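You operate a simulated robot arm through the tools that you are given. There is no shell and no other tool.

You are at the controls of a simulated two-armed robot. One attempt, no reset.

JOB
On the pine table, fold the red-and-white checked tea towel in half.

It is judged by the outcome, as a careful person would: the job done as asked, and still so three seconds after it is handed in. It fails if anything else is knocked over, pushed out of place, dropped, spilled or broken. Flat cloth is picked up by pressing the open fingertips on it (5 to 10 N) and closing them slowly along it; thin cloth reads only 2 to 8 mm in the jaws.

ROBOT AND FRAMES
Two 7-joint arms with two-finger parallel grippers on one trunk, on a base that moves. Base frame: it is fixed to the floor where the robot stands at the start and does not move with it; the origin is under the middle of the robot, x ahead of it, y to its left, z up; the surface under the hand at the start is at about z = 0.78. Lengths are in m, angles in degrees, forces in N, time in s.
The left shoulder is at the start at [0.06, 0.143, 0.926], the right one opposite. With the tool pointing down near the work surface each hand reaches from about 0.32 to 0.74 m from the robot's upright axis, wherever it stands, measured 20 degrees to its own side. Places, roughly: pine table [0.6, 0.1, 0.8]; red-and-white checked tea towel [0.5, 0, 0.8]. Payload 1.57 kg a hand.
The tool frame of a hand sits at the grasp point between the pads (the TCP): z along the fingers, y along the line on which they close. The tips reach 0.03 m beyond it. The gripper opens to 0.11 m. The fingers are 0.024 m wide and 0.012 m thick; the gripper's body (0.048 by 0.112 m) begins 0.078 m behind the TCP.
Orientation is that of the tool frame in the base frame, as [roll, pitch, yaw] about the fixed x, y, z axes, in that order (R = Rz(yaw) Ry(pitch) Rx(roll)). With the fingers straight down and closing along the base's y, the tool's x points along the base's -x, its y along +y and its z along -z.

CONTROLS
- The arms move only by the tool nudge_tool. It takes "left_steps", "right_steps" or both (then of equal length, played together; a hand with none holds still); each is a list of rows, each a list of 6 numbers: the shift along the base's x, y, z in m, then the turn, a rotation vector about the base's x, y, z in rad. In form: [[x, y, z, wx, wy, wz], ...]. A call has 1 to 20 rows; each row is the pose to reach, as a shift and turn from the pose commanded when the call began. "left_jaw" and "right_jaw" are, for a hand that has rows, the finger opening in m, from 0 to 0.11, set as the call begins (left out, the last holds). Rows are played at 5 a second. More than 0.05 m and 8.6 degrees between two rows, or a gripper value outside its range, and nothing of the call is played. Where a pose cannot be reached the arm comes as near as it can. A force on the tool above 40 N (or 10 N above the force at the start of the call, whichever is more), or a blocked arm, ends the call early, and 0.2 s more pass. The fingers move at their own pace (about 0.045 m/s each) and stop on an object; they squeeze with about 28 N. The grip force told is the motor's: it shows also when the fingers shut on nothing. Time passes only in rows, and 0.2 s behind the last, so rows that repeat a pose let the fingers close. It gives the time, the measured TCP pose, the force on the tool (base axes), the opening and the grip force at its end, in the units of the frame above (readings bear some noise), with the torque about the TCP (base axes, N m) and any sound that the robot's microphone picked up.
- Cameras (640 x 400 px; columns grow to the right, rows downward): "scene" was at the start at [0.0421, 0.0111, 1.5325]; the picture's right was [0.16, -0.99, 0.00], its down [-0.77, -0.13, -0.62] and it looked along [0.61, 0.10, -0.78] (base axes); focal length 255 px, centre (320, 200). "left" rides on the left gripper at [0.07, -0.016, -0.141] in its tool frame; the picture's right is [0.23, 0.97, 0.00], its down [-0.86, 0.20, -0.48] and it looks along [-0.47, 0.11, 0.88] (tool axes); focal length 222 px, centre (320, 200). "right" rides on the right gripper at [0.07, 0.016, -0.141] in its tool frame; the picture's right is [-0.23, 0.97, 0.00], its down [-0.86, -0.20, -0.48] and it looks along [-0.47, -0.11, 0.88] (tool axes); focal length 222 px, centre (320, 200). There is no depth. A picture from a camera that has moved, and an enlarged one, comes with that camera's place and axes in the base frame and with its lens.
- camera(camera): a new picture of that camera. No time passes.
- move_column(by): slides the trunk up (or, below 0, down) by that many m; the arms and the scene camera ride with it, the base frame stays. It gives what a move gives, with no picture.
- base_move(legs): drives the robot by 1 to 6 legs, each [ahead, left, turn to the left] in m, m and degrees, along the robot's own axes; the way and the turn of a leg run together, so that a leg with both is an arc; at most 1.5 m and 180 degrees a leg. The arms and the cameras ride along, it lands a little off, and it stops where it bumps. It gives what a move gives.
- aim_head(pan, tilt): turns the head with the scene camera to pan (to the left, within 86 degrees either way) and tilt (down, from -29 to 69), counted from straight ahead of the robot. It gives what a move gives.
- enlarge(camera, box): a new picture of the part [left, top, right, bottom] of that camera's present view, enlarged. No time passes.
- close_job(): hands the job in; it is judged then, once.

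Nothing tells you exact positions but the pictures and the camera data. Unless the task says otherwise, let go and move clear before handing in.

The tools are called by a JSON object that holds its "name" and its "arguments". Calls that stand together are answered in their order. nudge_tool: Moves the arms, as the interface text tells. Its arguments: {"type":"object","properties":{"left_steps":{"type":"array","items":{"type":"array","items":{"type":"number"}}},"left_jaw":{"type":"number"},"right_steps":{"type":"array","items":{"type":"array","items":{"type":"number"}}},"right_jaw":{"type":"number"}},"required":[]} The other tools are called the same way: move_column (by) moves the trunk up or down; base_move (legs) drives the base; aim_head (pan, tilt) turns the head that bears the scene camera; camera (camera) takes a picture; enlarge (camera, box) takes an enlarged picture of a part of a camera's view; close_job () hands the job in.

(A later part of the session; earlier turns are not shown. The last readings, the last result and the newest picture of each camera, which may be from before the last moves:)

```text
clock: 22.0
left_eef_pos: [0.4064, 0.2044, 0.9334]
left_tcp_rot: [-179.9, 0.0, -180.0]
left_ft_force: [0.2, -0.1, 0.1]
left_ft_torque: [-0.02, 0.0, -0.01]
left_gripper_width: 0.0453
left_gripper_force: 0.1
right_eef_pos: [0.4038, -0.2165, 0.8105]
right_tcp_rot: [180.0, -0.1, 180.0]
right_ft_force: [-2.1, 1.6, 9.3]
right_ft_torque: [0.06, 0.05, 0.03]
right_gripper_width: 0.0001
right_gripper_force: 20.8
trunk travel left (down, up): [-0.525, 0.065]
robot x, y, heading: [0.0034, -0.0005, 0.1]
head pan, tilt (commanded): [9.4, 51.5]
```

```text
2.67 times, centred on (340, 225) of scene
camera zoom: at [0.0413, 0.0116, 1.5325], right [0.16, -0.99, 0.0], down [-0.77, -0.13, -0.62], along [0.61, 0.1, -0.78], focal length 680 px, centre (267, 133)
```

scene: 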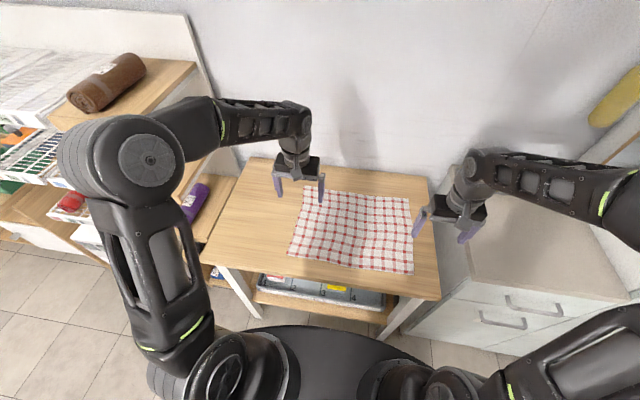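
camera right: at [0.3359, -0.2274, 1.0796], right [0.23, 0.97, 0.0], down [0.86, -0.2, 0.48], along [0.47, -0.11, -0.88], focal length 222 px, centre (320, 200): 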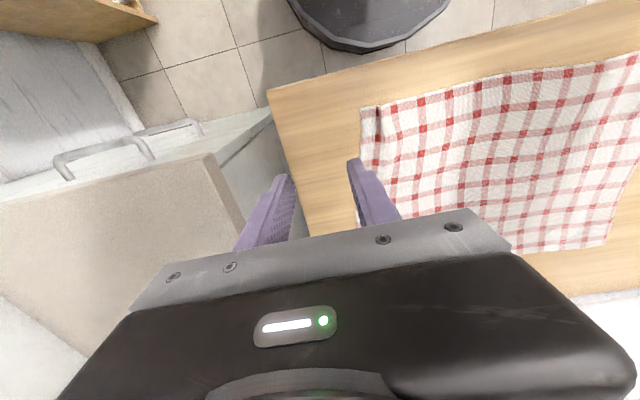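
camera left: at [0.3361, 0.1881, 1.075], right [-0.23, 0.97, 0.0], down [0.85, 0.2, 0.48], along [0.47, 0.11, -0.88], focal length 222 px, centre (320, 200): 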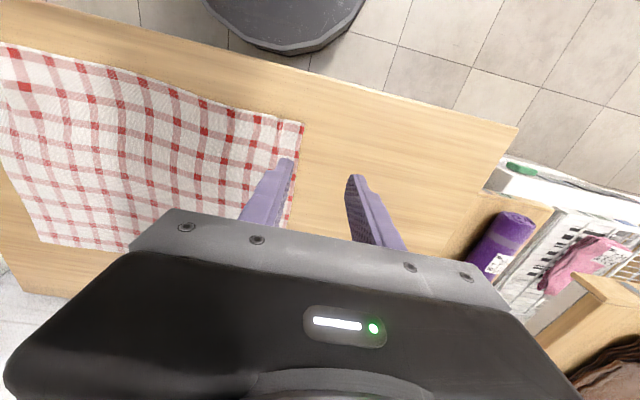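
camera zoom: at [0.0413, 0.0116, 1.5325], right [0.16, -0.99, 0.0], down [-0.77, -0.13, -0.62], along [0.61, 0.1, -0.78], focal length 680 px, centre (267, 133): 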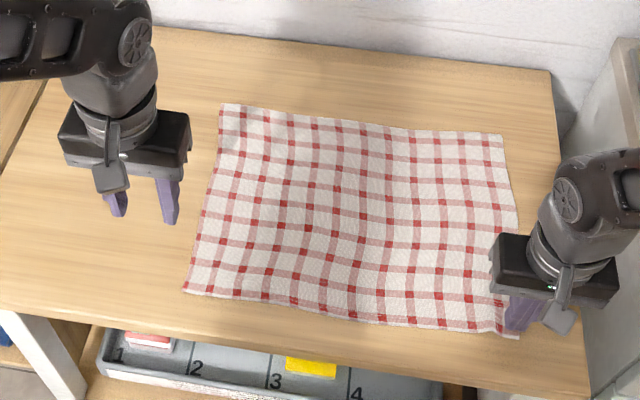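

The drag worked: the pleat is gone and the near-right corner is back at about (0.387, −0.221). I'll lift the right hand, set both jaws to 0.034 and hover over the near corners for an accurate look.

{"name": "nudge_tool", "arguments": {"left_steps": [[-0.008, -0.015, -0.01, 0, 0, 0], [-0.016, -0.03, -0.02, 0, 0, 0], [-0.022, -0.045, -0.035, 0, 0, 0], [-0.028, -0.058, -0.05, 0, 0, 0], [-0.0334, -0.0684, -0.0634, 0, 0, 0], [-0.0334, -0.0684, -0.0634, 0, 0, 0]], "right_steps": [[0, 0, 0.01, 0, 0, 0], [0, 0, 0.03, 0, 0, 0], [0, 0.005, 0.05, 0, 0, 0], [-0.01, 0.015, 0.06, 0, 0, 0], [-0.0198, 0.0275, 0.06, 0, 0, 0], [-0.0198, 0.0275, 0.06, 0, 0, 0]], "left_jaw": 0.034}}

{"name": "nudge_tool", "arguments": {"right_steps": [[0, 0, 0, 0, 0, 0], [0, 0, 0, 0, 0, 0], [0, 0, 0, 0, 0, 0]], "right_jaw": 0.034}}

{"name": "camera", "arguments": {"camera": "left"}}

{"name": "camera", "arguments": {"camera": "right"}}

{"name": "enlarge", "arguments": {"camera": "scene", "box": [220, 150, 460, 300]}}

```text
clock: 23.4
left_eef_pos: [0.3706, 0.1337, 0.8697]
left_tcp_rot: [-180.0, 0.0, 180.0]
left_ft_force: [0.6, 0.7, -0.1]
left_ft_torque: [-0.03, 0.01, -0.01]
left_gripper_width: 0.0339
left_gripper_force: 0.1
right_eef_pos: [0.3832, -0.1877, 0.8709]
right_tcp_rot: [180.0, 0.0, -180.0]
right_ft_force: [0.5, -0.2, 0.4]
right_ft_torque: [-0.01, 0.0, 0.03]
right_gripper_width: 0.0001
right_gripper_force: 21.2
trunk travel left (down, up): [-0.525, 0.065]
robot x, y, heading: [-0.0032, 0.0013, 0.2]
head pan, tilt (commanded): [9.4, 51.5]
```

```text
clock: 24.2
left_eef_pos: [0.3716, 0.1334, 0.8694]
left_tcp_rot: [180.0, 0.0, -180.0]
left_ft_force: [-0.2, 0.1, -0.5]
left_ft_torque: [0.01, 0.02, 0.04]
left_gripper_width: 0.0341
left_gripper_force: 0.1
right_eef_pos: [0.3831, -0.1896, 0.871]
right_tcp_rot: [180.0, 0.1, -180.0]
right_ft_force: [0.1, 0.1, -0.8]
right_ft_torque: [0.0, 0.02, -0.02]
right_gripper_width: 0.0339
right_gripper_force: 0.0
trunk travel left (down, up): [-0.525, 0.065]
robot x, y, heading: [0.0003, -0.0022, 0.0]
head pan, tilt (commanded): [9.4, 51.5]
```

```text
taken
camera left: at [0.3022, 0.1174, 1.0114], right [-0.23, 0.97, 0.0], down [0.86, 0.2, 0.48], along [0.47, 0.11, -0.88], focal length 222 px, centre (320, 200)
```

left: 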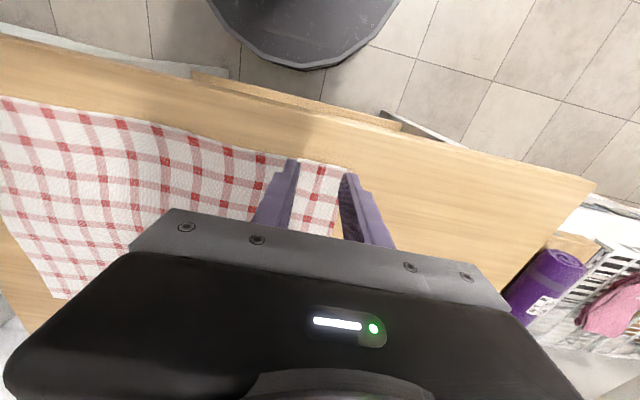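

```text
taken
camera right: at [0.3149, -0.1718, 1.0131], right [0.23, 0.97, 0.0], down [0.86, -0.2, 0.48], along [0.47, -0.11, -0.88], focal length 222 px, centre (320, 200)
```

right: 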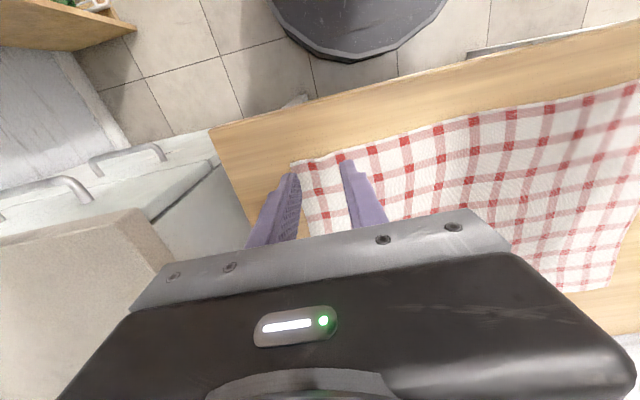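

```text
2.67 times, centred on (340, 225) of scene
camera zoom: at [0.0421, 0.0111, 1.5325], right [0.16, -0.99, 0.0], down [-0.77, -0.13, -0.62], along [0.61, 0.1, -0.78], focal length 680 px, centre (267, 133)
```

zoom: 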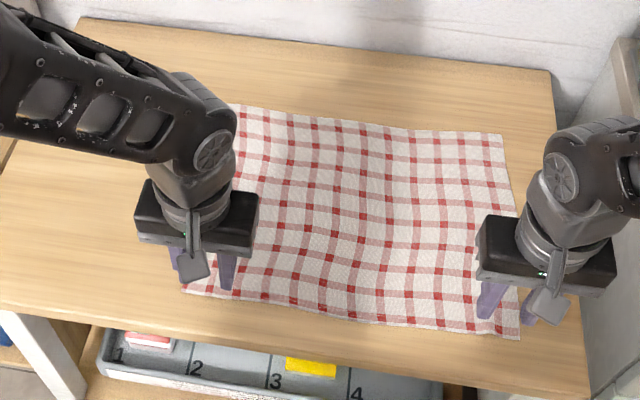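

NL is at about (0.378, 0.171) and NR at about (0.386, −0.222), with both hands lined up on the very edge. I'll descend to near contact.

{"name": "nudge_tool", "arguments": {"left_steps": [[0.002, 0.001, -0.015, 0, 0, 0], [0.004, 0.002, -0.03, 0, 0, 0], [0.0065, 0.003, -0.042, 0, 0, 0], [0.0065, 0.003, -0.05, 0, 0, 0], [0.0065, 0.003, -0.0555, 0, 0, 0], [0.0065, 0.003, -0.0555, 0, 0, 0]], "right_steps": [[0.001, 0, -0.015, 0, 0, 0], [0.002, 0, -0.03, 0, 0, 0], [0.003, 0, -0.042, 0, 0, 0], [0.003, 0, -0.05, 0, 0, 0], [0.003, 0, -0.057, 0, 0, 0], [0.003, 0, -0.057, 0, 0, 0]]}}

{"name": "enlarge", "arguments": {"camera": "left", "box": [200, 100, 440, 250]}}

{"name": "enlarge", "arguments": {"camera": "right", "box": [200, 100, 440, 250]}}

```text
clock: 25.6
left_eef_pos: [0.3766, 0.1384, 0.8155]
left_tcp_rot: [180.0, 0.0, 180.0]
left_ft_force: [0.2, 0.0, -1.3]
left_ft_torque: [0.01, 0.0, -0.02]
left_gripper_width: 0.0337
left_gripper_force: 0.0
right_eef_pos: [0.3874, -0.1885, 0.8144]
right_tcp_rot: [-180.0, 0.0, 180.0]
right_ft_force: [-0.1, -0.4, 0.1]
right_ft_torque: [-0.01, 0.02, -0.02]
right_gripper_width: 0.0338
right_gripper_force: 0.1
trunk travel left (down, up): [-0.525, 0.065]
robot x, y, heading: [-0.0016, -0.0011, 0.2]
head pan, tilt (commanded): [9.4, 51.5]
```

```text
2.67 times, centred on (320, 175) of left
camera zoom: at [0.3088, 0.122, 0.9563], right [-0.23, 0.97, 0.0], down [0.86, 0.2, 0.48], along [0.47, 0.11, -0.88], focal length 592 px, centre (320, 267)
```

zoom: 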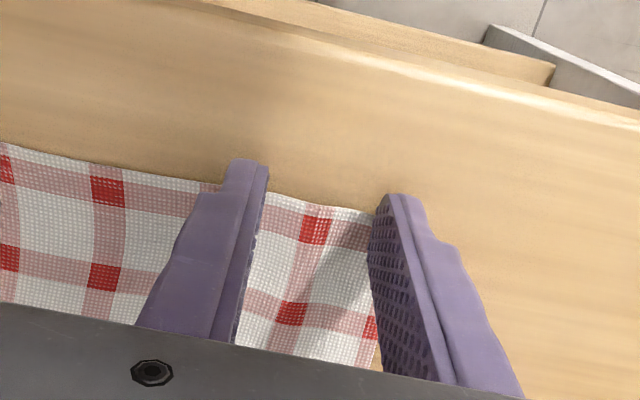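

```text
2.67 times, centred on (320, 175) of right
camera zoom: at [0.319, -0.1726, 0.9567], right [0.23, 0.97, 0.0], down [0.85, -0.2, 0.48], along [0.47, -0.11, -0.88], focal length 592 px, centre (320, 267)
```

zoom: 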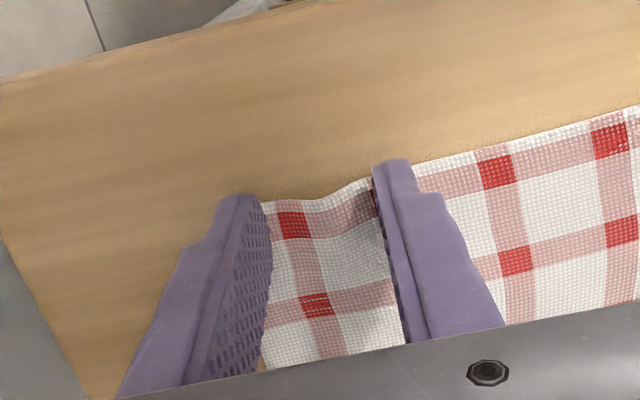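

Fingers cover about 1 cm of the edge at each corner. I'll lower to contact.

{"name": "nudge_tool", "arguments": {"left_steps": [[0, 0, -0.0015, 0, 0, 0], [0, 0, -0.0025, 0, 0, 0], [0, 0, -0.0025, 0, 0, 0]], "right_steps": [[0, 0, -0.001, 0, 0, 0], [0, 0, -0.0015, 0, 0, 0], [0, 0, -0.0015, 0, 0, 0]]}}

```text
clock: 26.4
left_eef_pos: [0.3787, 0.1378, 0.8122]
left_tcp_rot: [180.0, 0.0, 180.0]
left_ft_force: [-0.5, 0.0, 1.1]
left_ft_torque: [0.0, 0.03, 0.01]
left_gripper_width: 0.0337
left_gripper_force: 0.1
right_eef_pos: [0.3874, -0.1892, 0.8114]
right_tcp_rot: [-179.9, 0.1, -180.0]
right_ft_force: [-0.2, 0.3, 0.6]
right_ft_torque: [-0.01, -0.01, 0.01]
right_gripper_width: 0.0338
right_gripper_force: 0.1
trunk travel left (down, up): [-0.525, 0.065]
robot x, y, heading: [0.0013, 0.0041, -0.0]
head pan, tilt (commanded): [9.4, 51.5]
```

{"name": "nudge_tool", "arguments": {"left_steps": [[0, 0, -0.0005, 0, 0, 0], [0, 0, -0.0005, 0, 0, 0], [0, 0, -0.0005, 0, 0, 0]], "right_steps": [[0, 0, -0.0007, 0, 0, 0], [0, 0, -0.0007, 0, 0, 0], [0, 0, -0.0007, 0, 0, 0]]}}

```text
clock: 27.2
left_eef_pos: [0.376, 0.1374, 0.8118]
left_tcp_rot: [179.9, 0.0, -180.0]
left_ft_force: [0.7, 1.2, 1.4]
left_ft_torque: [-0.03, -0.02, -0.01]
left_gripper_width: 0.034
left_gripper_force: 0.0
right_eef_pos: [0.3873, -0.189, 0.8115]
right_tcp_rot: [-180.0, 0.1, -180.0]
right_ft_force: [0.3, 0.2, 1.3]
right_ft_torque: [0.01, -0.01, 0.0]
right_gripper_width: 0.034
right_gripper_force: 0.0
trunk travel left (down, up): [-0.525, 0.065]
robot x, y, heading: [0.0002, 0.0019, -0.1]
head pan, tilt (commanded): [9.4, 51.5]
```

The contact is still light (about 1.4 N each). I'll press a further half millimetre.

{"name": "nudge_tool", "arguments": {"left_steps": [[0, 0, -0.0006, 0, 0, 0], [0, 0, -0.0006, 0, 0, 0], [0, 0, -0.0006, 0, 0, 0]], "right_steps": [[0, 0, -0.0006, 0, 0, 0], [0, 0, -0.0006, 0, 0, 0], [0, 0, -0.0006, 0, 0, 0]]}}

```text
clock: 28.0
left_eef_pos: [0.3789, 0.137, 0.8113]
left_tcp_rot: [-180.0, 0.0, -179.9]
left_ft_force: [0.3, 0.8, 5.1]
left_ft_torque: [0.0, -0.04, 0.03]
left_gripper_width: 0.0339
left_gripper_force: 0.0
right_eef_pos: [0.3865, -0.1885, 0.8106]
right_tcp_rot: [-180.0, 0.0, 179.9]
right_ft_force: [0.8, 0.6, 4.0]
right_ft_torque: [0.04, 0.0, 0.02]
right_gripper_width: 0.0339
right_gripper_force: 0.1
trunk travel left (down, up): [-0.525, 0.065]
robot x, y, heading: [-0.0046, 0.0004, 0.1]
head pan, tilt (commanded): [9.4, 51.5]
```

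The left is at 5 N and the right at 4 N. I'll add a little and close in slow steps.

{"name": "nudge_tool", "arguments": {"left_steps": [[0, 0, -0.0002, 0, 0, 0], [0, 0, -0.0002, 0, 0, 0]], "right_steps": [[0, 0, -0.0003, 0, 0, 0], [0, 0, -0.0003, 0, 0, 0]], "left_jaw": 0.028, "right_jaw": 0.028}}

{"name": "nudge_tool", "arguments": {"left_steps": [[0, 0, 0, 0, 0, 0], [0, 0, 0, 0, 0, 0]], "right_steps": [[0, 0, 0, 0, 0, 0], [0, 0, 0, 0, 0, 0]], "left_jaw": 0.022, "right_jaw": 0.022}}

{"name": "enlarge", "arguments": {"camera": "left", "box": [200, 100, 440, 250]}}

{"name": "enlarge", "arguments": {"camera": "right", "box": [200, 100, 440, 250]}}

```text
clock: 28.6
left_eef_pos: [0.3779, 0.1374, 0.8102]
left_tcp_rot: [180.0, 0.1, -179.9]
left_ft_force: [-0.7, 0.0, 13.2]
left_ft_torque: [-0.03, -0.05, 0.0]
left_gripper_width: 0.0286
left_gripper_force: 0.2
right_eef_pos: [0.3859, -0.189, 0.8119]
right_tcp_rot: [-180.0, 0.1, -180.0]
right_ft_force: [1.1, 0.6, 3.5]
right_ft_torque: [0.06, -0.04, 0.01]
right_gripper_width: 0.0281
right_gripper_force: 0.5
trunk travel left (down, up): [-0.525, 0.065]
robot x, y, heading: [0.0002, -0.0006, 0.2]
head pan, tilt (commanded): [9.4, 51.5]
```

```text
clock: 29.2
left_eef_pos: [0.3786, 0.1374, 0.8113]
left_tcp_rot: [-180.0, 0.1, 180.0]
left_ft_force: [0.6, -4.0, 14.1]
left_ft_torque: [-0.07, -0.15, -0.05]
left_gripper_width: 0.0217
left_gripper_force: 0.1
right_eef_pos: [0.3858, -0.189, 0.8114]
right_tcp_rot: [179.9, 0.1, 180.0]
right_ft_force: [-0.3, 2.5, 5.6]
right_ft_torque: [0.12, -0.04, 0.05]
right_gripper_width: 0.0229
right_gripper_force: 0.3
trunk travel left (down, up): [-0.525, 0.065]
robot x, y, heading: [-0.0004, 0.0003, 0.4]
head pan, tilt (commanded): [9.4, 51.5]
```

```text
2.67 times, centred on (320, 175) of left
camera zoom: at [0.3081, 0.1218, 0.9529], right [-0.23, 0.97, 0.0], down [0.85, 0.2, 0.48], along [0.47, 0.11, -0.88], focal length 592 px, centre (320, 267)
```

zoom: 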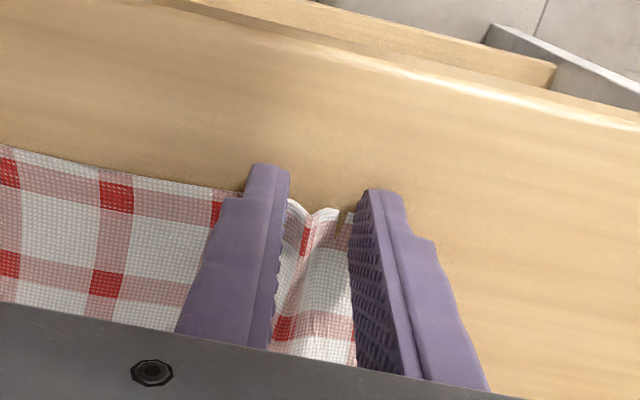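

```text
2.67 times, centred on (320, 175) of right
camera zoom: at [0.3176, -0.1728, 0.954], right [0.23, 0.97, 0.0], down [0.85, -0.2, 0.48], along [0.47, -0.11, -0.88], focal length 592 px, centre (320, 267)
```

zoom: 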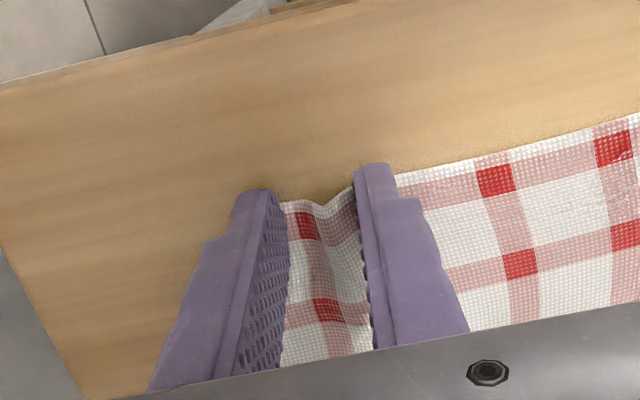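

Ridges are forming at the very edge on both sides. I'll ease the left slightly and close further.

{"name": "nudge_tool", "arguments": {"left_steps": [[0, 0, 0.0003, 0, 0, 0], [0, 0, 0.0003, 0, 0, 0]], "right_steps": [[0, 0, -0.0001, 0, 0, 0], [0, 0, -0.0001, 0, 0, 0]], "left_jaw": 0.016, "right_jaw": 0.016}}

{"name": "nudge_tool", "arguments": {"left_steps": [[0, 0, 0, 0, 0, 0], [0, 0, 0, 0, 0, 0]], "right_steps": [[0, 0, 0, 0, 0, 0], [0, 0, 0, 0, 0, 0]], "left_jaw": 0.01, "right_jaw": 0.01}}

{"name": "enlarge", "arguments": {"camera": "left", "box": [200, 100, 440, 250]}}

{"name": "enlarge", "arguments": {"camera": "right", "box": [200, 100, 440, 250]}}

```text
clock: 29.8
left_eef_pos: [0.3763, 0.1371, 0.8115]
left_tcp_rot: [-180.0, 0.2, 180.0]
left_ft_force: [0.5, -4.5, 13.2]
left_ft_torque: [-0.15, -0.17, -0.02]
left_gripper_width: 0.0176
left_gripper_force: 1.4
right_eef_pos: [0.3863, -0.19, 0.8115]
right_tcp_rot: [-180.0, 0.1, -179.9]
right_ft_force: [-0.9, 5.9, 6.7]
right_ft_torque: [0.14, -0.04, 0.03]
right_gripper_width: 0.0161
right_gripper_force: 3.7
trunk travel left (down, up): [-0.525, 0.065]
robot x, y, heading: [0.002, -0.003, -0.1]
head pan, tilt (commanded): [9.4, 51.5]
```

```text
clock: 30.4
left_eef_pos: [0.3787, 0.138, 0.8114]
left_tcp_rot: [-180.0, 0.1, -180.0]
left_ft_force: [0.5, -11.3, 12.5]
left_ft_torque: [-0.37, -0.09, -0.05]
left_gripper_width: 0.0114
left_gripper_force: 8.0
right_eef_pos: [0.3865, -0.1883, 0.811]
right_tcp_rot: [179.9, 0.1, 179.9]
right_ft_force: [-1.1, 9.8, 7.3]
right_ft_torque: [0.31, -0.06, 0.1]
right_gripper_width: 0.0104
right_gripper_force: 6.9
trunk travel left (down, up): [-0.525, 0.065]
robot x, y, heading: [0.0026, -0.0036, 0.1]
head pan, tilt (commanded): [9.4, 51.5]
```

```text
2.67 times, centred on (320, 175) of left
camera zoom: at [0.3081, 0.1218, 0.953], right [-0.23, 0.97, 0.0], down [0.85, 0.2, 0.48], along [0.47, 0.11, -0.88], focal length 592 px, centre (320, 267)
```

zoom: 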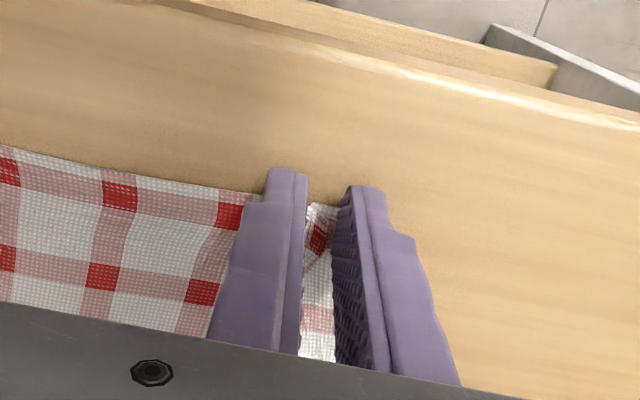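

```text
2.67 times, centred on (320, 175) of right
camera zoom: at [0.3172, -0.1724, 0.954], right [0.23, 0.97, 0.0], down [0.85, -0.2, 0.48], along [0.47, -0.11, -0.88], focal length 592 px, centre (320, 267)
```

zoom: 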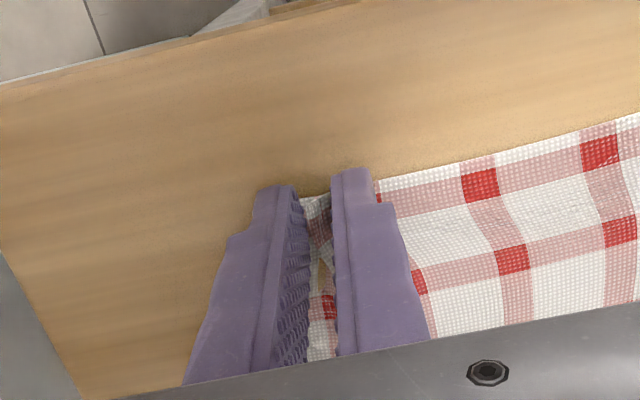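

The ridges are well between the pads and cloth tension is building (about 10 N sideways). I'll finish closing while shifting each hand 5 mm inward so the inner finger doesn't stretch the cloth.

{"name": "nudge_tool", "arguments": {"left_steps": [[0, -0.002, 0, 0, 0, 0], [0, -0.004, 0, 0, 0, 0], [0, -0.005, 0, 0, 0, 0]], "right_steps": [[0, 0.002, 0, 0, 0, 0], [0, 0.004, 0, 0, 0, 0], [0, 0.005, 0, 0, 0, 0]], "left_jaw": 0.004, "right_jaw": 0.004}}

{"name": "nudge_tool", "arguments": {"left_steps": [[0, 0, 0, 0, 0, 0], [0, 0, 0, 0, 0, 0], [0, 0, 0, 0, 0, 0]], "right_steps": [[0, 0, 0, 0, 0, 0], [0, 0, 0, 0, 0, 0], [0, 0, 0, 0, 0, 0]], "left_jaw": 0.0, "right_jaw": 0.0}}

{"name": "enlarge", "arguments": {"camera": "left", "box": [200, 100, 440, 250]}}

{"name": "enlarge", "arguments": {"camera": "right", "box": [200, 100, 440, 250]}}

```text
clock: 31.2
left_eef_pos: [0.378, 0.1326, 0.8123]
left_tcp_rot: [-179.9, 0.1, 180.0]
left_ft_force: [-0.3, -6.6, 12.3]
left_ft_torque: [-0.22, -0.07, -0.06]
left_gripper_width: 0.0059
left_gripper_force: 5.4
right_eef_pos: [0.3875, -0.1846, 0.8116]
right_tcp_rot: [-179.9, 0.1, -179.9]
right_ft_force: [-0.5, 5.6, 14.0]
right_ft_torque: [0.16, -0.05, 0.06]
right_gripper_width: 0.0068
right_gripper_force: 3.3
trunk travel left (down, up): [-0.525, 0.065]
robot x, y, heading: [-0.0002, -0.0008, -0.4]
head pan, tilt (commanded): [9.4, 51.5]
```

```text
clock: 32.0
left_eef_pos: [0.3783, 0.1313, 0.8105]
left_tcp_rot: [-179.8, 0.2, 180.0]
left_ft_force: [-0.2, -12.4, 12.5]
left_ft_torque: [-0.35, -0.04, -0.08]
left_gripper_width: 0.0021
left_gripper_force: 24.0
right_eef_pos: [0.3869, -0.1839, 0.8118]
right_tcp_rot: [-180.0, 0.1, -180.0]
right_ft_force: [0.5, 13.9, 13.1]
right_ft_torque: [0.37, -0.06, 0.14]
right_gripper_width: 0.0022
right_gripper_force: 24.2
trunk travel left (down, up): [-0.525, 0.065]
robot x, y, heading: [-0.0008, 0.0007, 0.2]
head pan, tilt (commanded): [9.4, 51.5]
```

```text
2.67 times, centred on (320, 175) of left
camera zoom: at [0.308, 0.1165, 0.9531], right [-0.23, 0.97, 0.0], down [0.85, 0.2, 0.48], along [0.47, 0.11, -0.88], focal length 592 px, centre (320, 267)
```

zoom: 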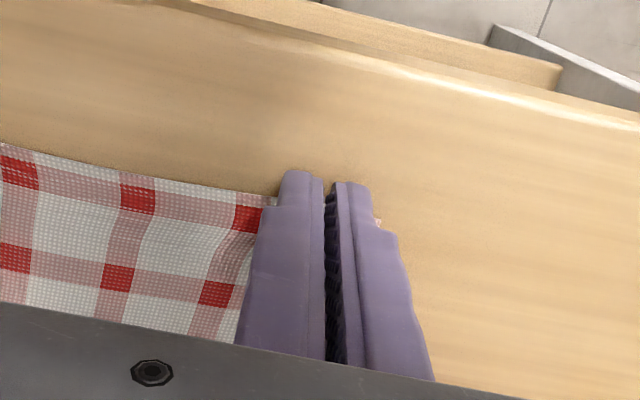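

```text
2.67 times, centred on (320, 175) of right
camera zoom: at [0.3178, -0.1675, 0.9538], right [0.23, 0.97, 0.0], down [0.85, -0.2, 0.48], along [0.47, -0.11, -0.88], focal length 592 px, centre (320, 267)
```

zoom: 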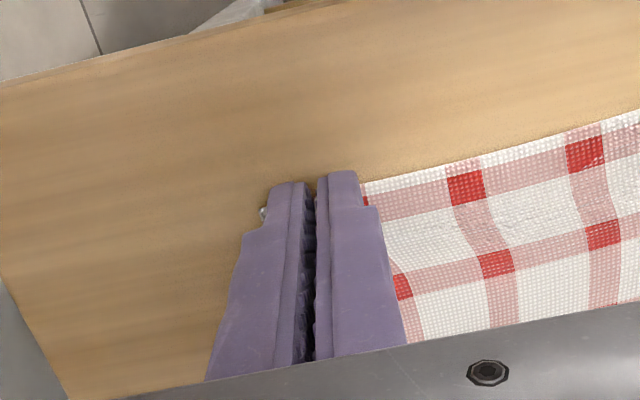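

Both jaws read about 2.1 mm. I'll lift 3 cm and move inward a few mm to relax the tension, then verify both grips.

{"name": "nudge_tool", "arguments": {"left_steps": [[0, -0.001, 0.004, 0, 0, 0], [0, -0.002, 0.01, 0, 0, 0], [0, -0.004, 0.018, 0, 0, 0], [0, -0.005, 0.026, 0, 0, 0], [0, -0.005, 0.03, 0, 0, 0]], "right_steps": [[0, 0.001, 0.004, 0, 0, 0], [0, 0.002, 0.01, 0, 0, 0], [0, 0.004, 0.018, 0, 0, 0], [0, 0.005, 0.026, 0, 0, 0], [0, 0.005, 0.03, 0, 0, 0]]}}

{"name": "enlarge", "arguments": {"camera": "left", "box": [120, 80, 520, 330]}}

{"name": "enlarge", "arguments": {"camera": "right", "box": [120, 80, 520, 330]}}

{"name": "enlarge", "arguments": {"camera": "scene", "box": [220, 150, 460, 300]}}

```text
clock: 33.2
left_eef_pos: [0.3793, 0.1282, 0.8417]
left_tcp_rot: [-179.9, -0.1, -180.0]
left_ft_force: [-0.1, -2.1, 0.4]
left_ft_torque: [-0.05, -0.01, 0.0]
left_gripper_width: 0.0024
left_gripper_force: 23.1
right_eef_pos: [0.3876, -0.1799, 0.841]
right_tcp_rot: [-179.9, -0.1, 179.9]
right_ft_force: [0.6, 2.4, -0.7]
right_ft_torque: [0.03, -0.01, 0.01]
right_gripper_width: 0.0022
right_gripper_force: 23.8
trunk travel left (down, up): [-0.525, 0.065]
robot x, y, heading: [0.0005, 0.0004, -0.1]
head pan, tilt (commanded): [9.4, 51.5]
```

```text
1.60 times, centred on (320, 205) of left
camera zoom: at [0.3093, 0.1123, 0.9828], right [-0.23, 0.97, 0.0], down [0.86, 0.2, 0.48], along [0.47, 0.11, -0.88], focal length 355 px, centre (320, 192)
```

zoom: 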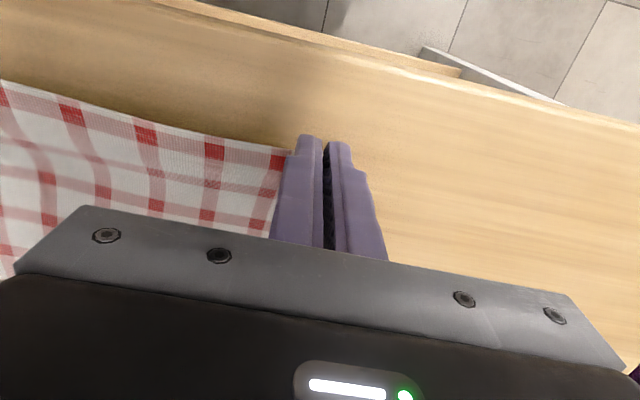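

```text
1.60 times, centred on (320, 205) of right
camera zoom: at [0.318, -0.1627, 0.9829], right [0.23, 0.97, 0.0], down [0.86, -0.2, 0.48], along [0.47, -0.11, -0.88], focal length 355 px, centre (320, 192)
```

zoom: 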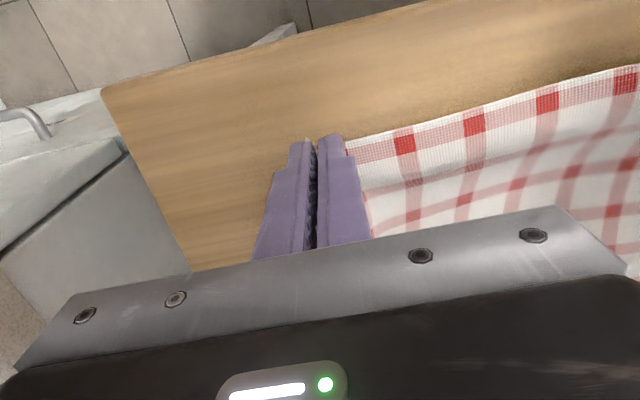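

```text
2.67 times, centred on (340, 225) of scene
camera zoom: at [0.042, 0.0111, 1.5325], right [0.16, -0.99, 0.0], down [-0.77, -0.13, -0.62], along [0.61, 0.1, -0.78], focal length 680 px, centre (267, 133)
```

zoom: 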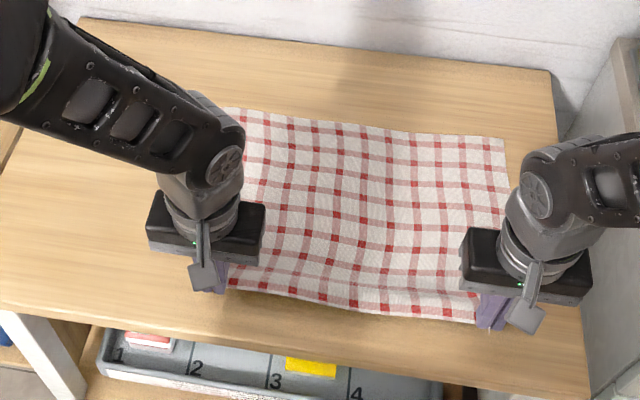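

Both corners are held with only about 2 N of tension. Now I'll carry both along an arc up and over the fold line, first to the apex at about 12 cm, and check there.

{"name": "nudge_tool", "arguments": {"left_steps": [[0.006, 0, 0.01, 0, 0, 0], [0.0134, 0, 0.02, 0, 0, 0], [0.0195, 0, 0.029, 0, 0, 0], [0.0258, 0, 0.038, 0, 0, 0], [0.0335, 0, 0.046, 0, 0, 0], [0.0417, 0, 0.053, 0, 0, 0], [0.051, 0, 0.06, 0, 0, 0], [0.0608, 0, 0.067, 0, 0, 0], [0.0715, 0, 0.072, 0, 0, 0], [0.0823, 0, 0.077, 0, 0, 0], [0.094, 0, 0.081, 0, 0, 0], [0.1056, 0, 0.084, 0, 0, 0], [0.118, 0, 0.086, 0, 0, 0], [0.1301, 0, 0.0876, 0, 0, 0], [0.1425, 0, 0.088, 0, 0, 0]], "right_steps": [[0.006, 0, 0.01, 0, 0, 0], [0.0132, 0, 0.02, 0, 0, 0], [0.019, 0, 0.029, 0, 0, 0], [0.0253, 0, 0.038, 0, 0, 0], [0.033, 0, 0.046, 0, 0, 0], [0.0409, 0, 0.053, 0, 0, 0], [0.05, 0, 0.06, 0, 0, 0], [0.0595, 0, 0.067, 0, 0, 0], [0.07, 0, 0.072, 0, 0, 0], [0.0805, 0, 0.077, 0, 0, 0], [0.092, 0, 0.081, 0, 0, 0], [0.1032, 0, 0.084, 0, 0, 0], [0.115, 0, 0.086, 0, 0, 0], [0.1271, 0, 0.0876, 0, 0, 0], [0.1392, 0, 0.088, 0, 0, 0]]}}

{"name": "enlarge", "arguments": {"camera": "scene", "box": [220, 150, 460, 300]}}

{"name": "camera", "arguments": {"camera": "left"}}

{"name": "camera", "arguments": {"camera": "right"}}

```text
clock: 36.4
left_eef_pos: [0.5214, 0.1268, 0.9278]
left_tcp_rot: [-180.0, -0.2, 180.0]
left_ft_force: [0.5, -0.7, -0.7]
left_ft_torque: [-0.03, 0.01, -0.03]
left_gripper_width: 0.0024
left_gripper_force: 23.8
right_eef_pos: [0.5254, -0.1787, 0.9301]
right_tcp_rot: [179.9, 0.0, -180.0]
right_ft_force: [0.5, 1.2, -0.2]
right_ft_torque: [-0.01, 0.02, 0.0]
right_gripper_width: 0.0024
right_gripper_force: 23.4
trunk travel left (down, up): [-0.525, 0.065]
robot x, y, heading: [-0.0014, -0.0045, 0.1]
head pan, tilt (commanded): [9.4, 51.5]
```

```text
2.67 times, centred on (340, 225) of scene
camera zoom: at [0.0427, 0.0111, 1.5325], right [0.16, -0.99, 0.0], down [-0.77, -0.13, -0.62], along [0.61, 0.1, -0.78], focal length 680 px, centre (267, 133)
```

zoom: 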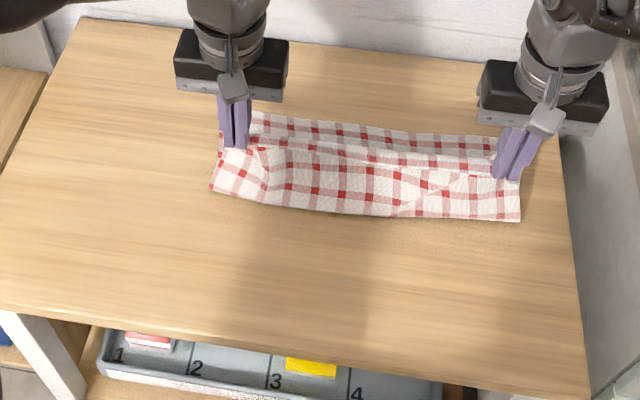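

```text
taken
camera left: at [0.4519, 0.1114, 1.0697], right [-0.23, 0.97, 0.0], down [0.86, 0.2, 0.48], along [0.46, 0.11, -0.88], focal length 222 px, centre (320, 200)
```

left: 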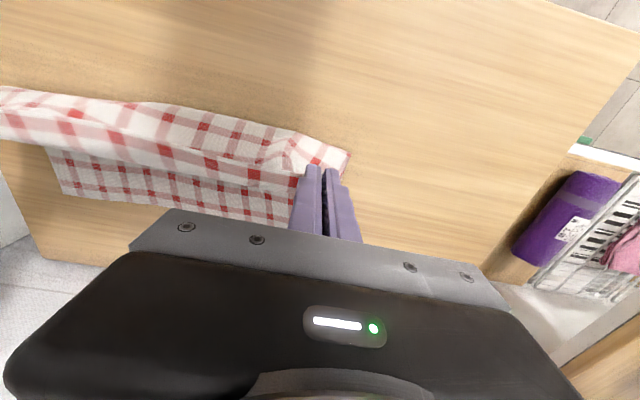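

```text
taken
camera right: at [0.4575, -0.1628, 1.0721], right [0.23, 0.97, 0.0], down [0.86, -0.2, 0.48], along [0.47, -0.11, -0.88], focal length 222 px, centre (320, 200)
```

right: 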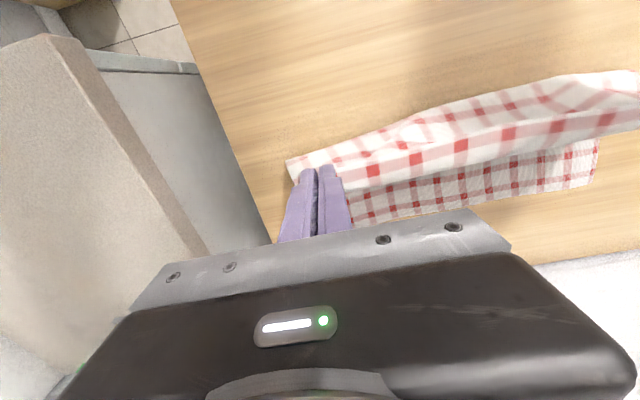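

Both corners are still held at the apex, the towel bulges nicely near x≈0.51, and the far half has stayed put. I'll continue over and downward most of the way, then check alignment with the far edge.

{"name": "nudge_tool", "arguments": {"left_steps": [[0.0124, 0.0005, -0.0004, 0, 0, 0], [0.0247, 0.001, -0.0018, 0, 0, 0], [0.0369, 0.0015, -0.004, 0, 0, 0], [0.0487, 0.002, -0.007, 0, 0, 0], [0.0602, 0.0025, -0.011, 0, 0, 0], [0.0713, 0.003, -0.016, 0, 0, 0], [0.0817, 0.0035, -0.0215, 0, 0, 0], [0.0916, 0.004, -0.0278, 0, 0, 0], [0.1008, 0.0045, -0.0348, 0, 0, 0], [0.1092, 0.005, -0.043, 0, 0, 0]], "right_steps": [[0.0121, 0, -0.0004, 0, 0, 0], [0.0241, 0, -0.0018, 0, 0, 0], [0.036, 0, -0.004, 0, 0, 0], [0.0475, 0, -0.007, 0, 0, 0], [0.0587, 0, -0.011, 0, 0, 0], [0.0695, 0, -0.016, 0, 0, 0], [0.0797, 0, -0.0215, 0, 0, 0], [0.0893, 0, -0.0278, 0, 0, 0], [0.0983, 0, -0.0348, 0, 0, 0], [0.1065, 0, -0.043, 0, 0, 0]]}}

{"name": "enlarge", "arguments": {"camera": "scene", "box": [220, 150, 460, 300]}}

{"name": "camera", "arguments": {"camera": "left"}}

{"name": "camera", "arguments": {"camera": "right"}}

```text
clock: 38.6
left_eef_pos: [0.6316, 0.1328, 0.8857]
left_tcp_rot: [-180.0, 0.0, -180.0]
left_ft_force: [0.3, -3.8, -0.3]
left_ft_torque: [-0.11, 0.01, -0.02]
left_gripper_width: 0.0022
left_gripper_force: 23.8
right_eef_pos: [0.6328, -0.1787, 0.8875]
right_tcp_rot: [179.9, 0.0, 179.9]
right_ft_force: [-0.4, 3.4, -1.1]
right_ft_torque: [0.1, 0.03, 0.03]
right_gripper_width: 0.0025
right_gripper_force: 23.9
trunk travel left (down, up): [-0.525, 0.065]
robot x, y, heading: [-0.0025, 0.0009, 0.2]
head pan, tilt (commanded): [9.4, 51.5]
```

```text
2.67 times, centred on (340, 225) of scene
camera zoom: at [0.0428, 0.0111, 1.5325], right [0.16, -0.99, 0.0], down [-0.77, -0.13, -0.62], along [0.61, 0.1, -0.78], focal length 680 px, centre (267, 133)
```

zoom: 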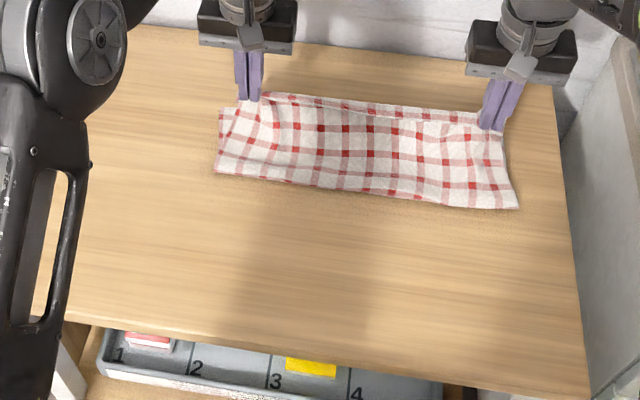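

```text
taken
camera left: at [0.5621, 0.1163, 1.0277], right [-0.23, 0.97, 0.0], down [0.86, 0.2, 0.48], along [0.47, 0.11, -0.88], focal length 222 px, centre (320, 200)
```

left: 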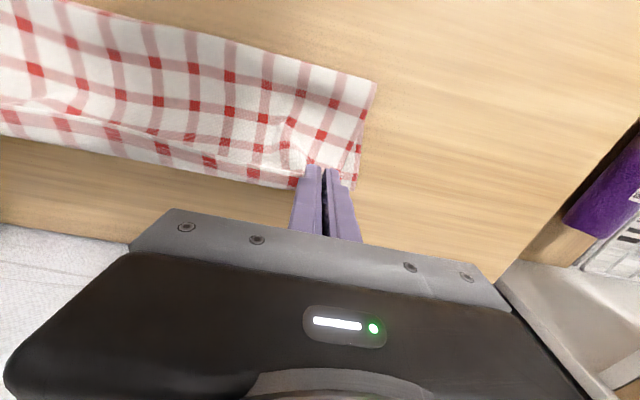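

```text
taken
camera right: at [0.5644, -0.1615, 1.0288], right [0.23, 0.97, 0.0], down [0.86, -0.2, 0.48], along [0.47, -0.11, -0.88], focal length 222 px, centre (320, 200)
```

right: 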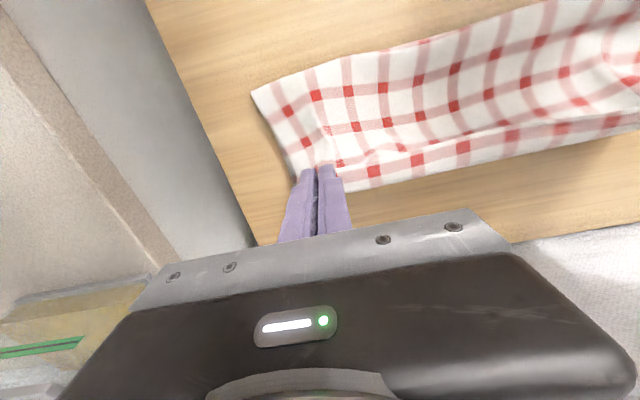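

Everything is tracking well: the far-left corner sits at about (0.669, 0.184) and the far-right at about (0.676, −0.225) under the upper ply. I'll now finish the descent to just above the lower ply.

{"name": "nudge_tool", "arguments": {"left_steps": [[0.006, 0, -0.008, 0, 0, 0], [0.011, -0.001, -0.016, 0, 0, 0], [0.016, -0.001, -0.025, 0, 0, 0], [0.02, -0.002, -0.034, 0, 0, 0], [0.023, -0.002, -0.043, 0, 0, 0], [0.0255, -0.003, -0.052, 0, 0, 0], [0.0275, -0.003, -0.06, 0, 0, 0], [0.0275, -0.003, -0.0635, 0, 0, 0], [0.0275, -0.003, -0.0635, 0, 0, 0]], "right_steps": [[0.008, 0, -0.008, 0, 0, 0], [0.014, 0, -0.016, 0, 0, 0], [0.02, 0, -0.025, 0, 0, 0], [0.0245, 0, -0.034, 0, 0, 0], [0.028, 0, -0.043, 0, 0, 0], [0.031, 0, -0.052, 0, 0, 0], [0.0332, 0, -0.06, 0, 0, 0], [0.0332, 0, -0.0655, 0, 0, 0], [0.0332, 0, -0.0655, 0, 0, 0]]}}

{"name": "enlarge", "arguments": {"camera": "scene", "box": [220, 150, 460, 300]}}

{"name": "enlarge", "arguments": {"camera": "left", "box": [160, 60, 480, 260]}}

{"name": "enlarge", "arguments": {"camera": "right", "box": [160, 60, 480, 260]}}

```text
clock: 40.6
left_eef_pos: [0.6575, 0.1303, 0.8223]
left_tcp_rot: [179.9, 0.0, -179.9]
left_ft_force: [0.9, -1.5, 0.8]
left_ft_torque: [-0.05, 0.0, 0.0]
left_gripper_width: 0.0022
left_gripper_force: 23.6
right_eef_pos: [0.6662, -0.1798, 0.8211]
right_tcp_rot: [-180.0, 0.0, -180.0]
right_ft_force: [-0.3, 2.2, -0.3]
right_ft_torque: [0.06, 0.0, 0.03]
right_gripper_width: 0.0024
right_gripper_force: 23.8
trunk travel left (down, up): [-0.525, 0.065]
robot x, y, heading: [0.0007, -0.0007, -0.2]
head pan, tilt (commanded): [9.4, 51.5]
```

```text
2.67 times, centred on (340, 225) of scene
camera zoom: at [0.0422, 0.0111, 1.5325], right [0.16, -0.99, 0.0], down [-0.77, -0.13, -0.62], along [0.61, 0.1, -0.78], focal length 680 px, centre (267, 133)
```

zoom: 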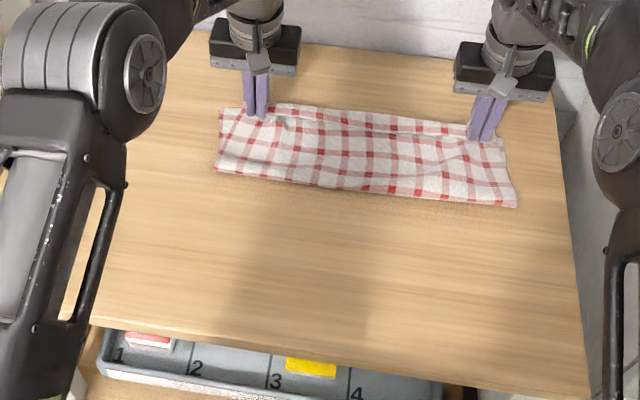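

```text
2.00 times, centred on (320, 160) of left
camera zoom: at [0.5887, 0.1128, 0.9638], right [-0.23, 0.97, 0.0], down [0.86, 0.2, 0.48], along [0.47, 0.11, -0.88], focal length 444 px, centre (320, 280)
```

zoom: 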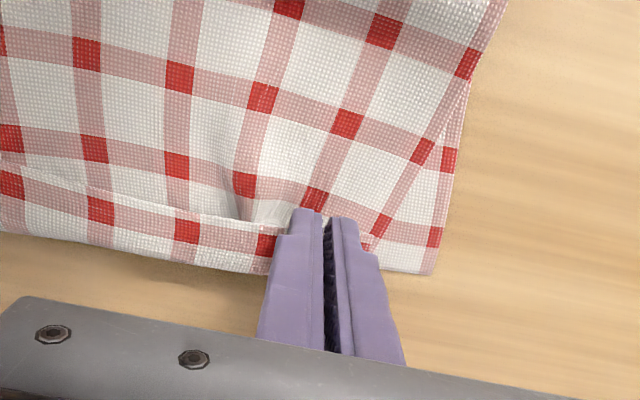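

```text
2.00 times, centred on (320, 160) of right
camera zoom: at [0.5977, -0.1624, 0.9634], right [0.23, 0.97, 0.0], down [0.86, -0.2, 0.48], along [0.47, -0.11, -0.88], focal length 444 px, centre (320, 280)
```

zoom: 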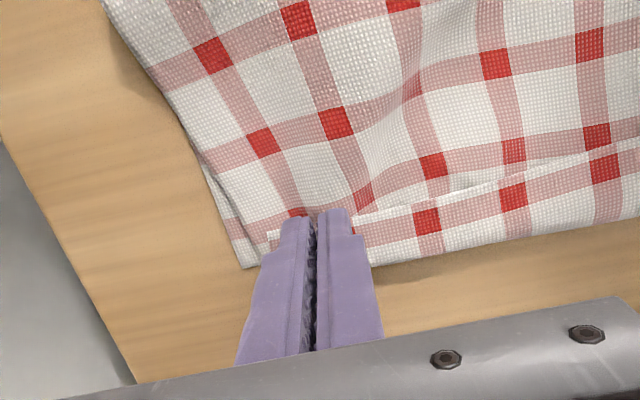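

The upper ply's edge at mid-width is at x≈0.664, while the lower far edge bows to about 0.69 in the middle and 0.671/0.681 at the corners. There is slack in the upper ply, so I'll raise 1 cm and move both hands about 2 cm further before setting down.

{"name": "nudge_tool", "arguments": {"left_steps": [[0, 0, 0.006, 0, 0, 0], [0.002, 0, 0.012, 0, 0, 0], [0.007, 0, 0.013, 0, 0, 0], [0.012, 0, 0.013, 0, 0, 0], [0.017, 0, 0.012, 0, 0, 0], [0.02, 0, 0.008, 0, 0, 0], [0.02, 0, 0.003, 0, 0, 0], [0.02, 0, 0.0, 0, 0, 0]], "right_steps": [[0, 0, 0.006, 0, 0, 0], [0.002, 0, 0.012, 0, 0, 0], [0.007, 0, 0.013, 0, 0, 0], [0.012, 0, 0.013, 0, 0, 0], [0.016, 0, 0.012, 0, 0, 0], [0.018, 0, 0.008, 0, 0, 0], [0.018, 0, 0.003, 0, 0, 0], [0.018, 0, 0.0, 0, 0, 0]]}}

{"name": "enlarge", "arguments": {"camera": "scene", "box": [220, 150, 460, 300]}}

{"name": "enlarge", "arguments": {"camera": "left", "box": [160, 60, 480, 260]}}

{"name": "enlarge", "arguments": {"camera": "right", "box": [160, 60, 480, 260]}}

```text
clock: 42.4
left_eef_pos: [0.6778, 0.1301, 0.8226]
left_tcp_rot: [179.9, -0.1, -180.0]
left_ft_force: [0.3, -3.4, 0.0]
left_ft_torque: [-0.09, -0.01, 0.0]
left_gripper_width: 0.0021
left_gripper_force: 24.0
right_eef_pos: [0.6836, -0.1792, 0.8199]
right_tcp_rot: [-180.0, -0.1, 180.0]
right_ft_force: [0.5, 2.8, -0.5]
right_ft_torque: [0.11, 0.01, 0.01]
right_gripper_width: 0.0026
right_gripper_force: 24.0
trunk travel left (down, up): [-0.525, 0.065]
robot x, y, heading: [-0.0002, -0.0017, 0.0]
head pan, tilt (commanded): [9.4, 51.5]
```

```text
2.67 times, centred on (340, 225) of scene
camera zoom: at [0.0422, 0.0111, 1.5325], right [0.16, -0.99, 0.0], down [-0.77, -0.13, -0.62], along [0.61, 0.1, -0.78], focal length 680 px, centre (267, 133)
```

zoom: 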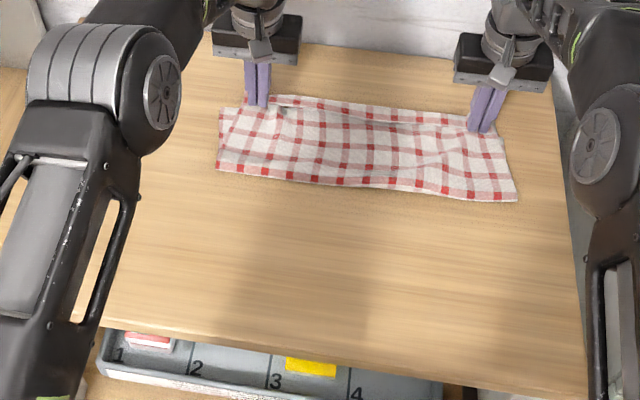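

```text
2.00 times, centred on (320, 160) of left
camera zoom: at [0.6081, 0.1139, 0.9644], right [-0.23, 0.97, 0.0], down [0.86, 0.2, 0.48], along [0.47, 0.11, -0.88], focal length 444 px, centre (320, 280)
```

zoom: 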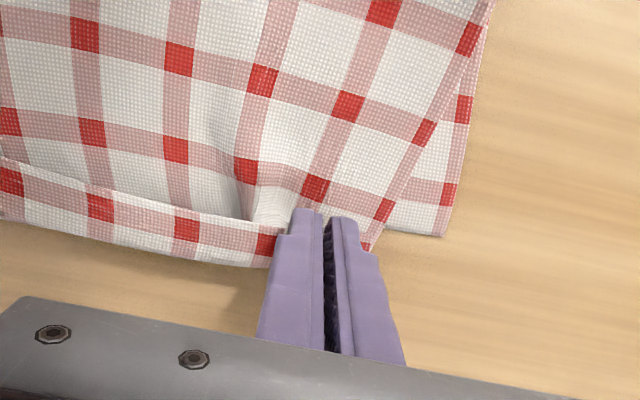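

```text
2.00 times, centred on (320, 160) of right
camera zoom: at [0.6146, -0.1626, 0.9624], right [0.23, 0.97, 0.0], down [0.85, -0.2, 0.48], along [0.47, -0.11, -0.88], focal length 444 px, centre (320, 280)
```

zoom: 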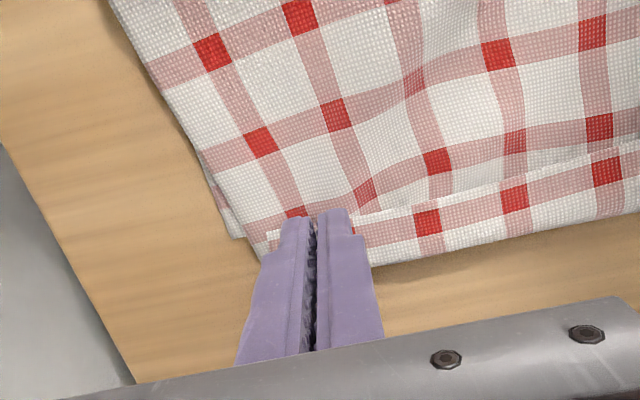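

What looked like the lower ply is actually the upper ply's hem curled back, because the hands keep their orientation; the true far edge is hidden beneath at x≈0.67–0.68. Let me look closer before deciding where to release.

{"name": "enlarge", "arguments": {"camera": "scene", "box": [295, 172, 423, 252]}}

{"name": "camera", "arguments": {"camera": "left"}}

{"name": "camera", "arguments": {"camera": "right"}}

```text
5.00 times, centred on (359, 212) of scene
camera zoom: at [0.0422, 0.0111, 1.5325], right [0.16, -0.99, 0.0], down [-0.77, -0.13, -0.62], along [0.61, 0.1, -0.78], focal length 1275 px, centre (125, 140)
```

zoom: 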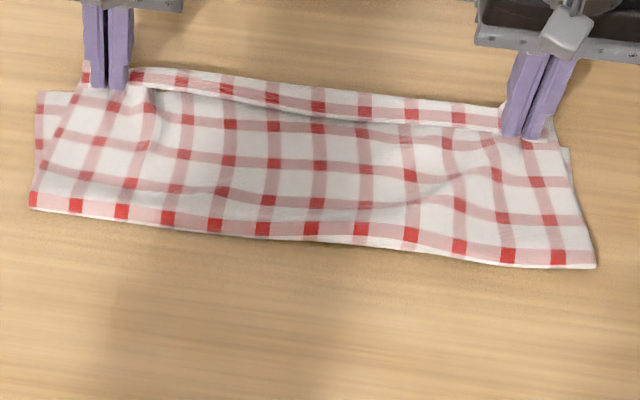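

```text
taken
camera left: at [0.6081, 0.1139, 0.9644], right [-0.23, 0.97, 0.0], down [0.86, 0.2, 0.48], along [0.47, 0.11, -0.88], focal length 222 px, centre (320, 200)
```

left: 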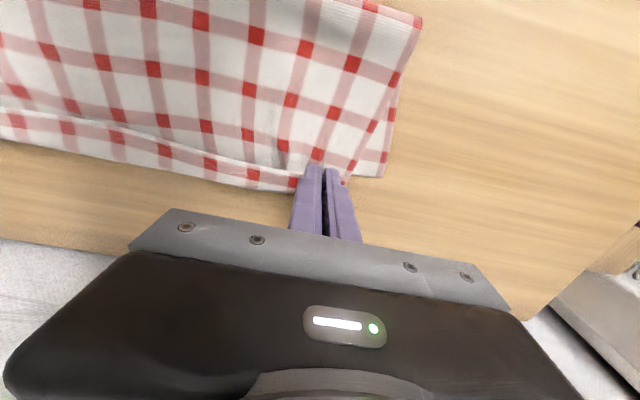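

```text
taken
camera right: at [0.6146, -0.1626, 0.9624], right [0.23, 0.97, 0.0], down [0.85, -0.2, 0.48], along [0.47, -0.11, -0.88], focal length 222 px, centre (320, 200)
```

right: 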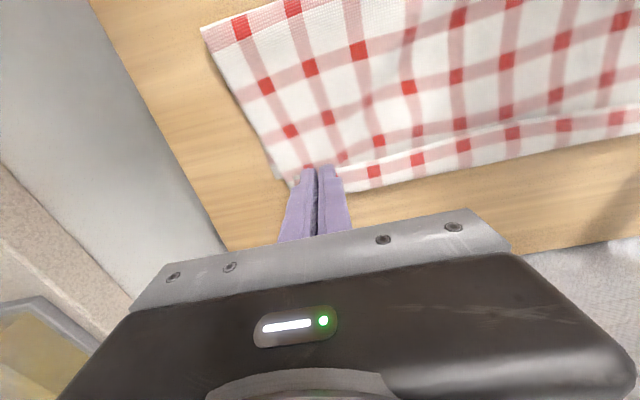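

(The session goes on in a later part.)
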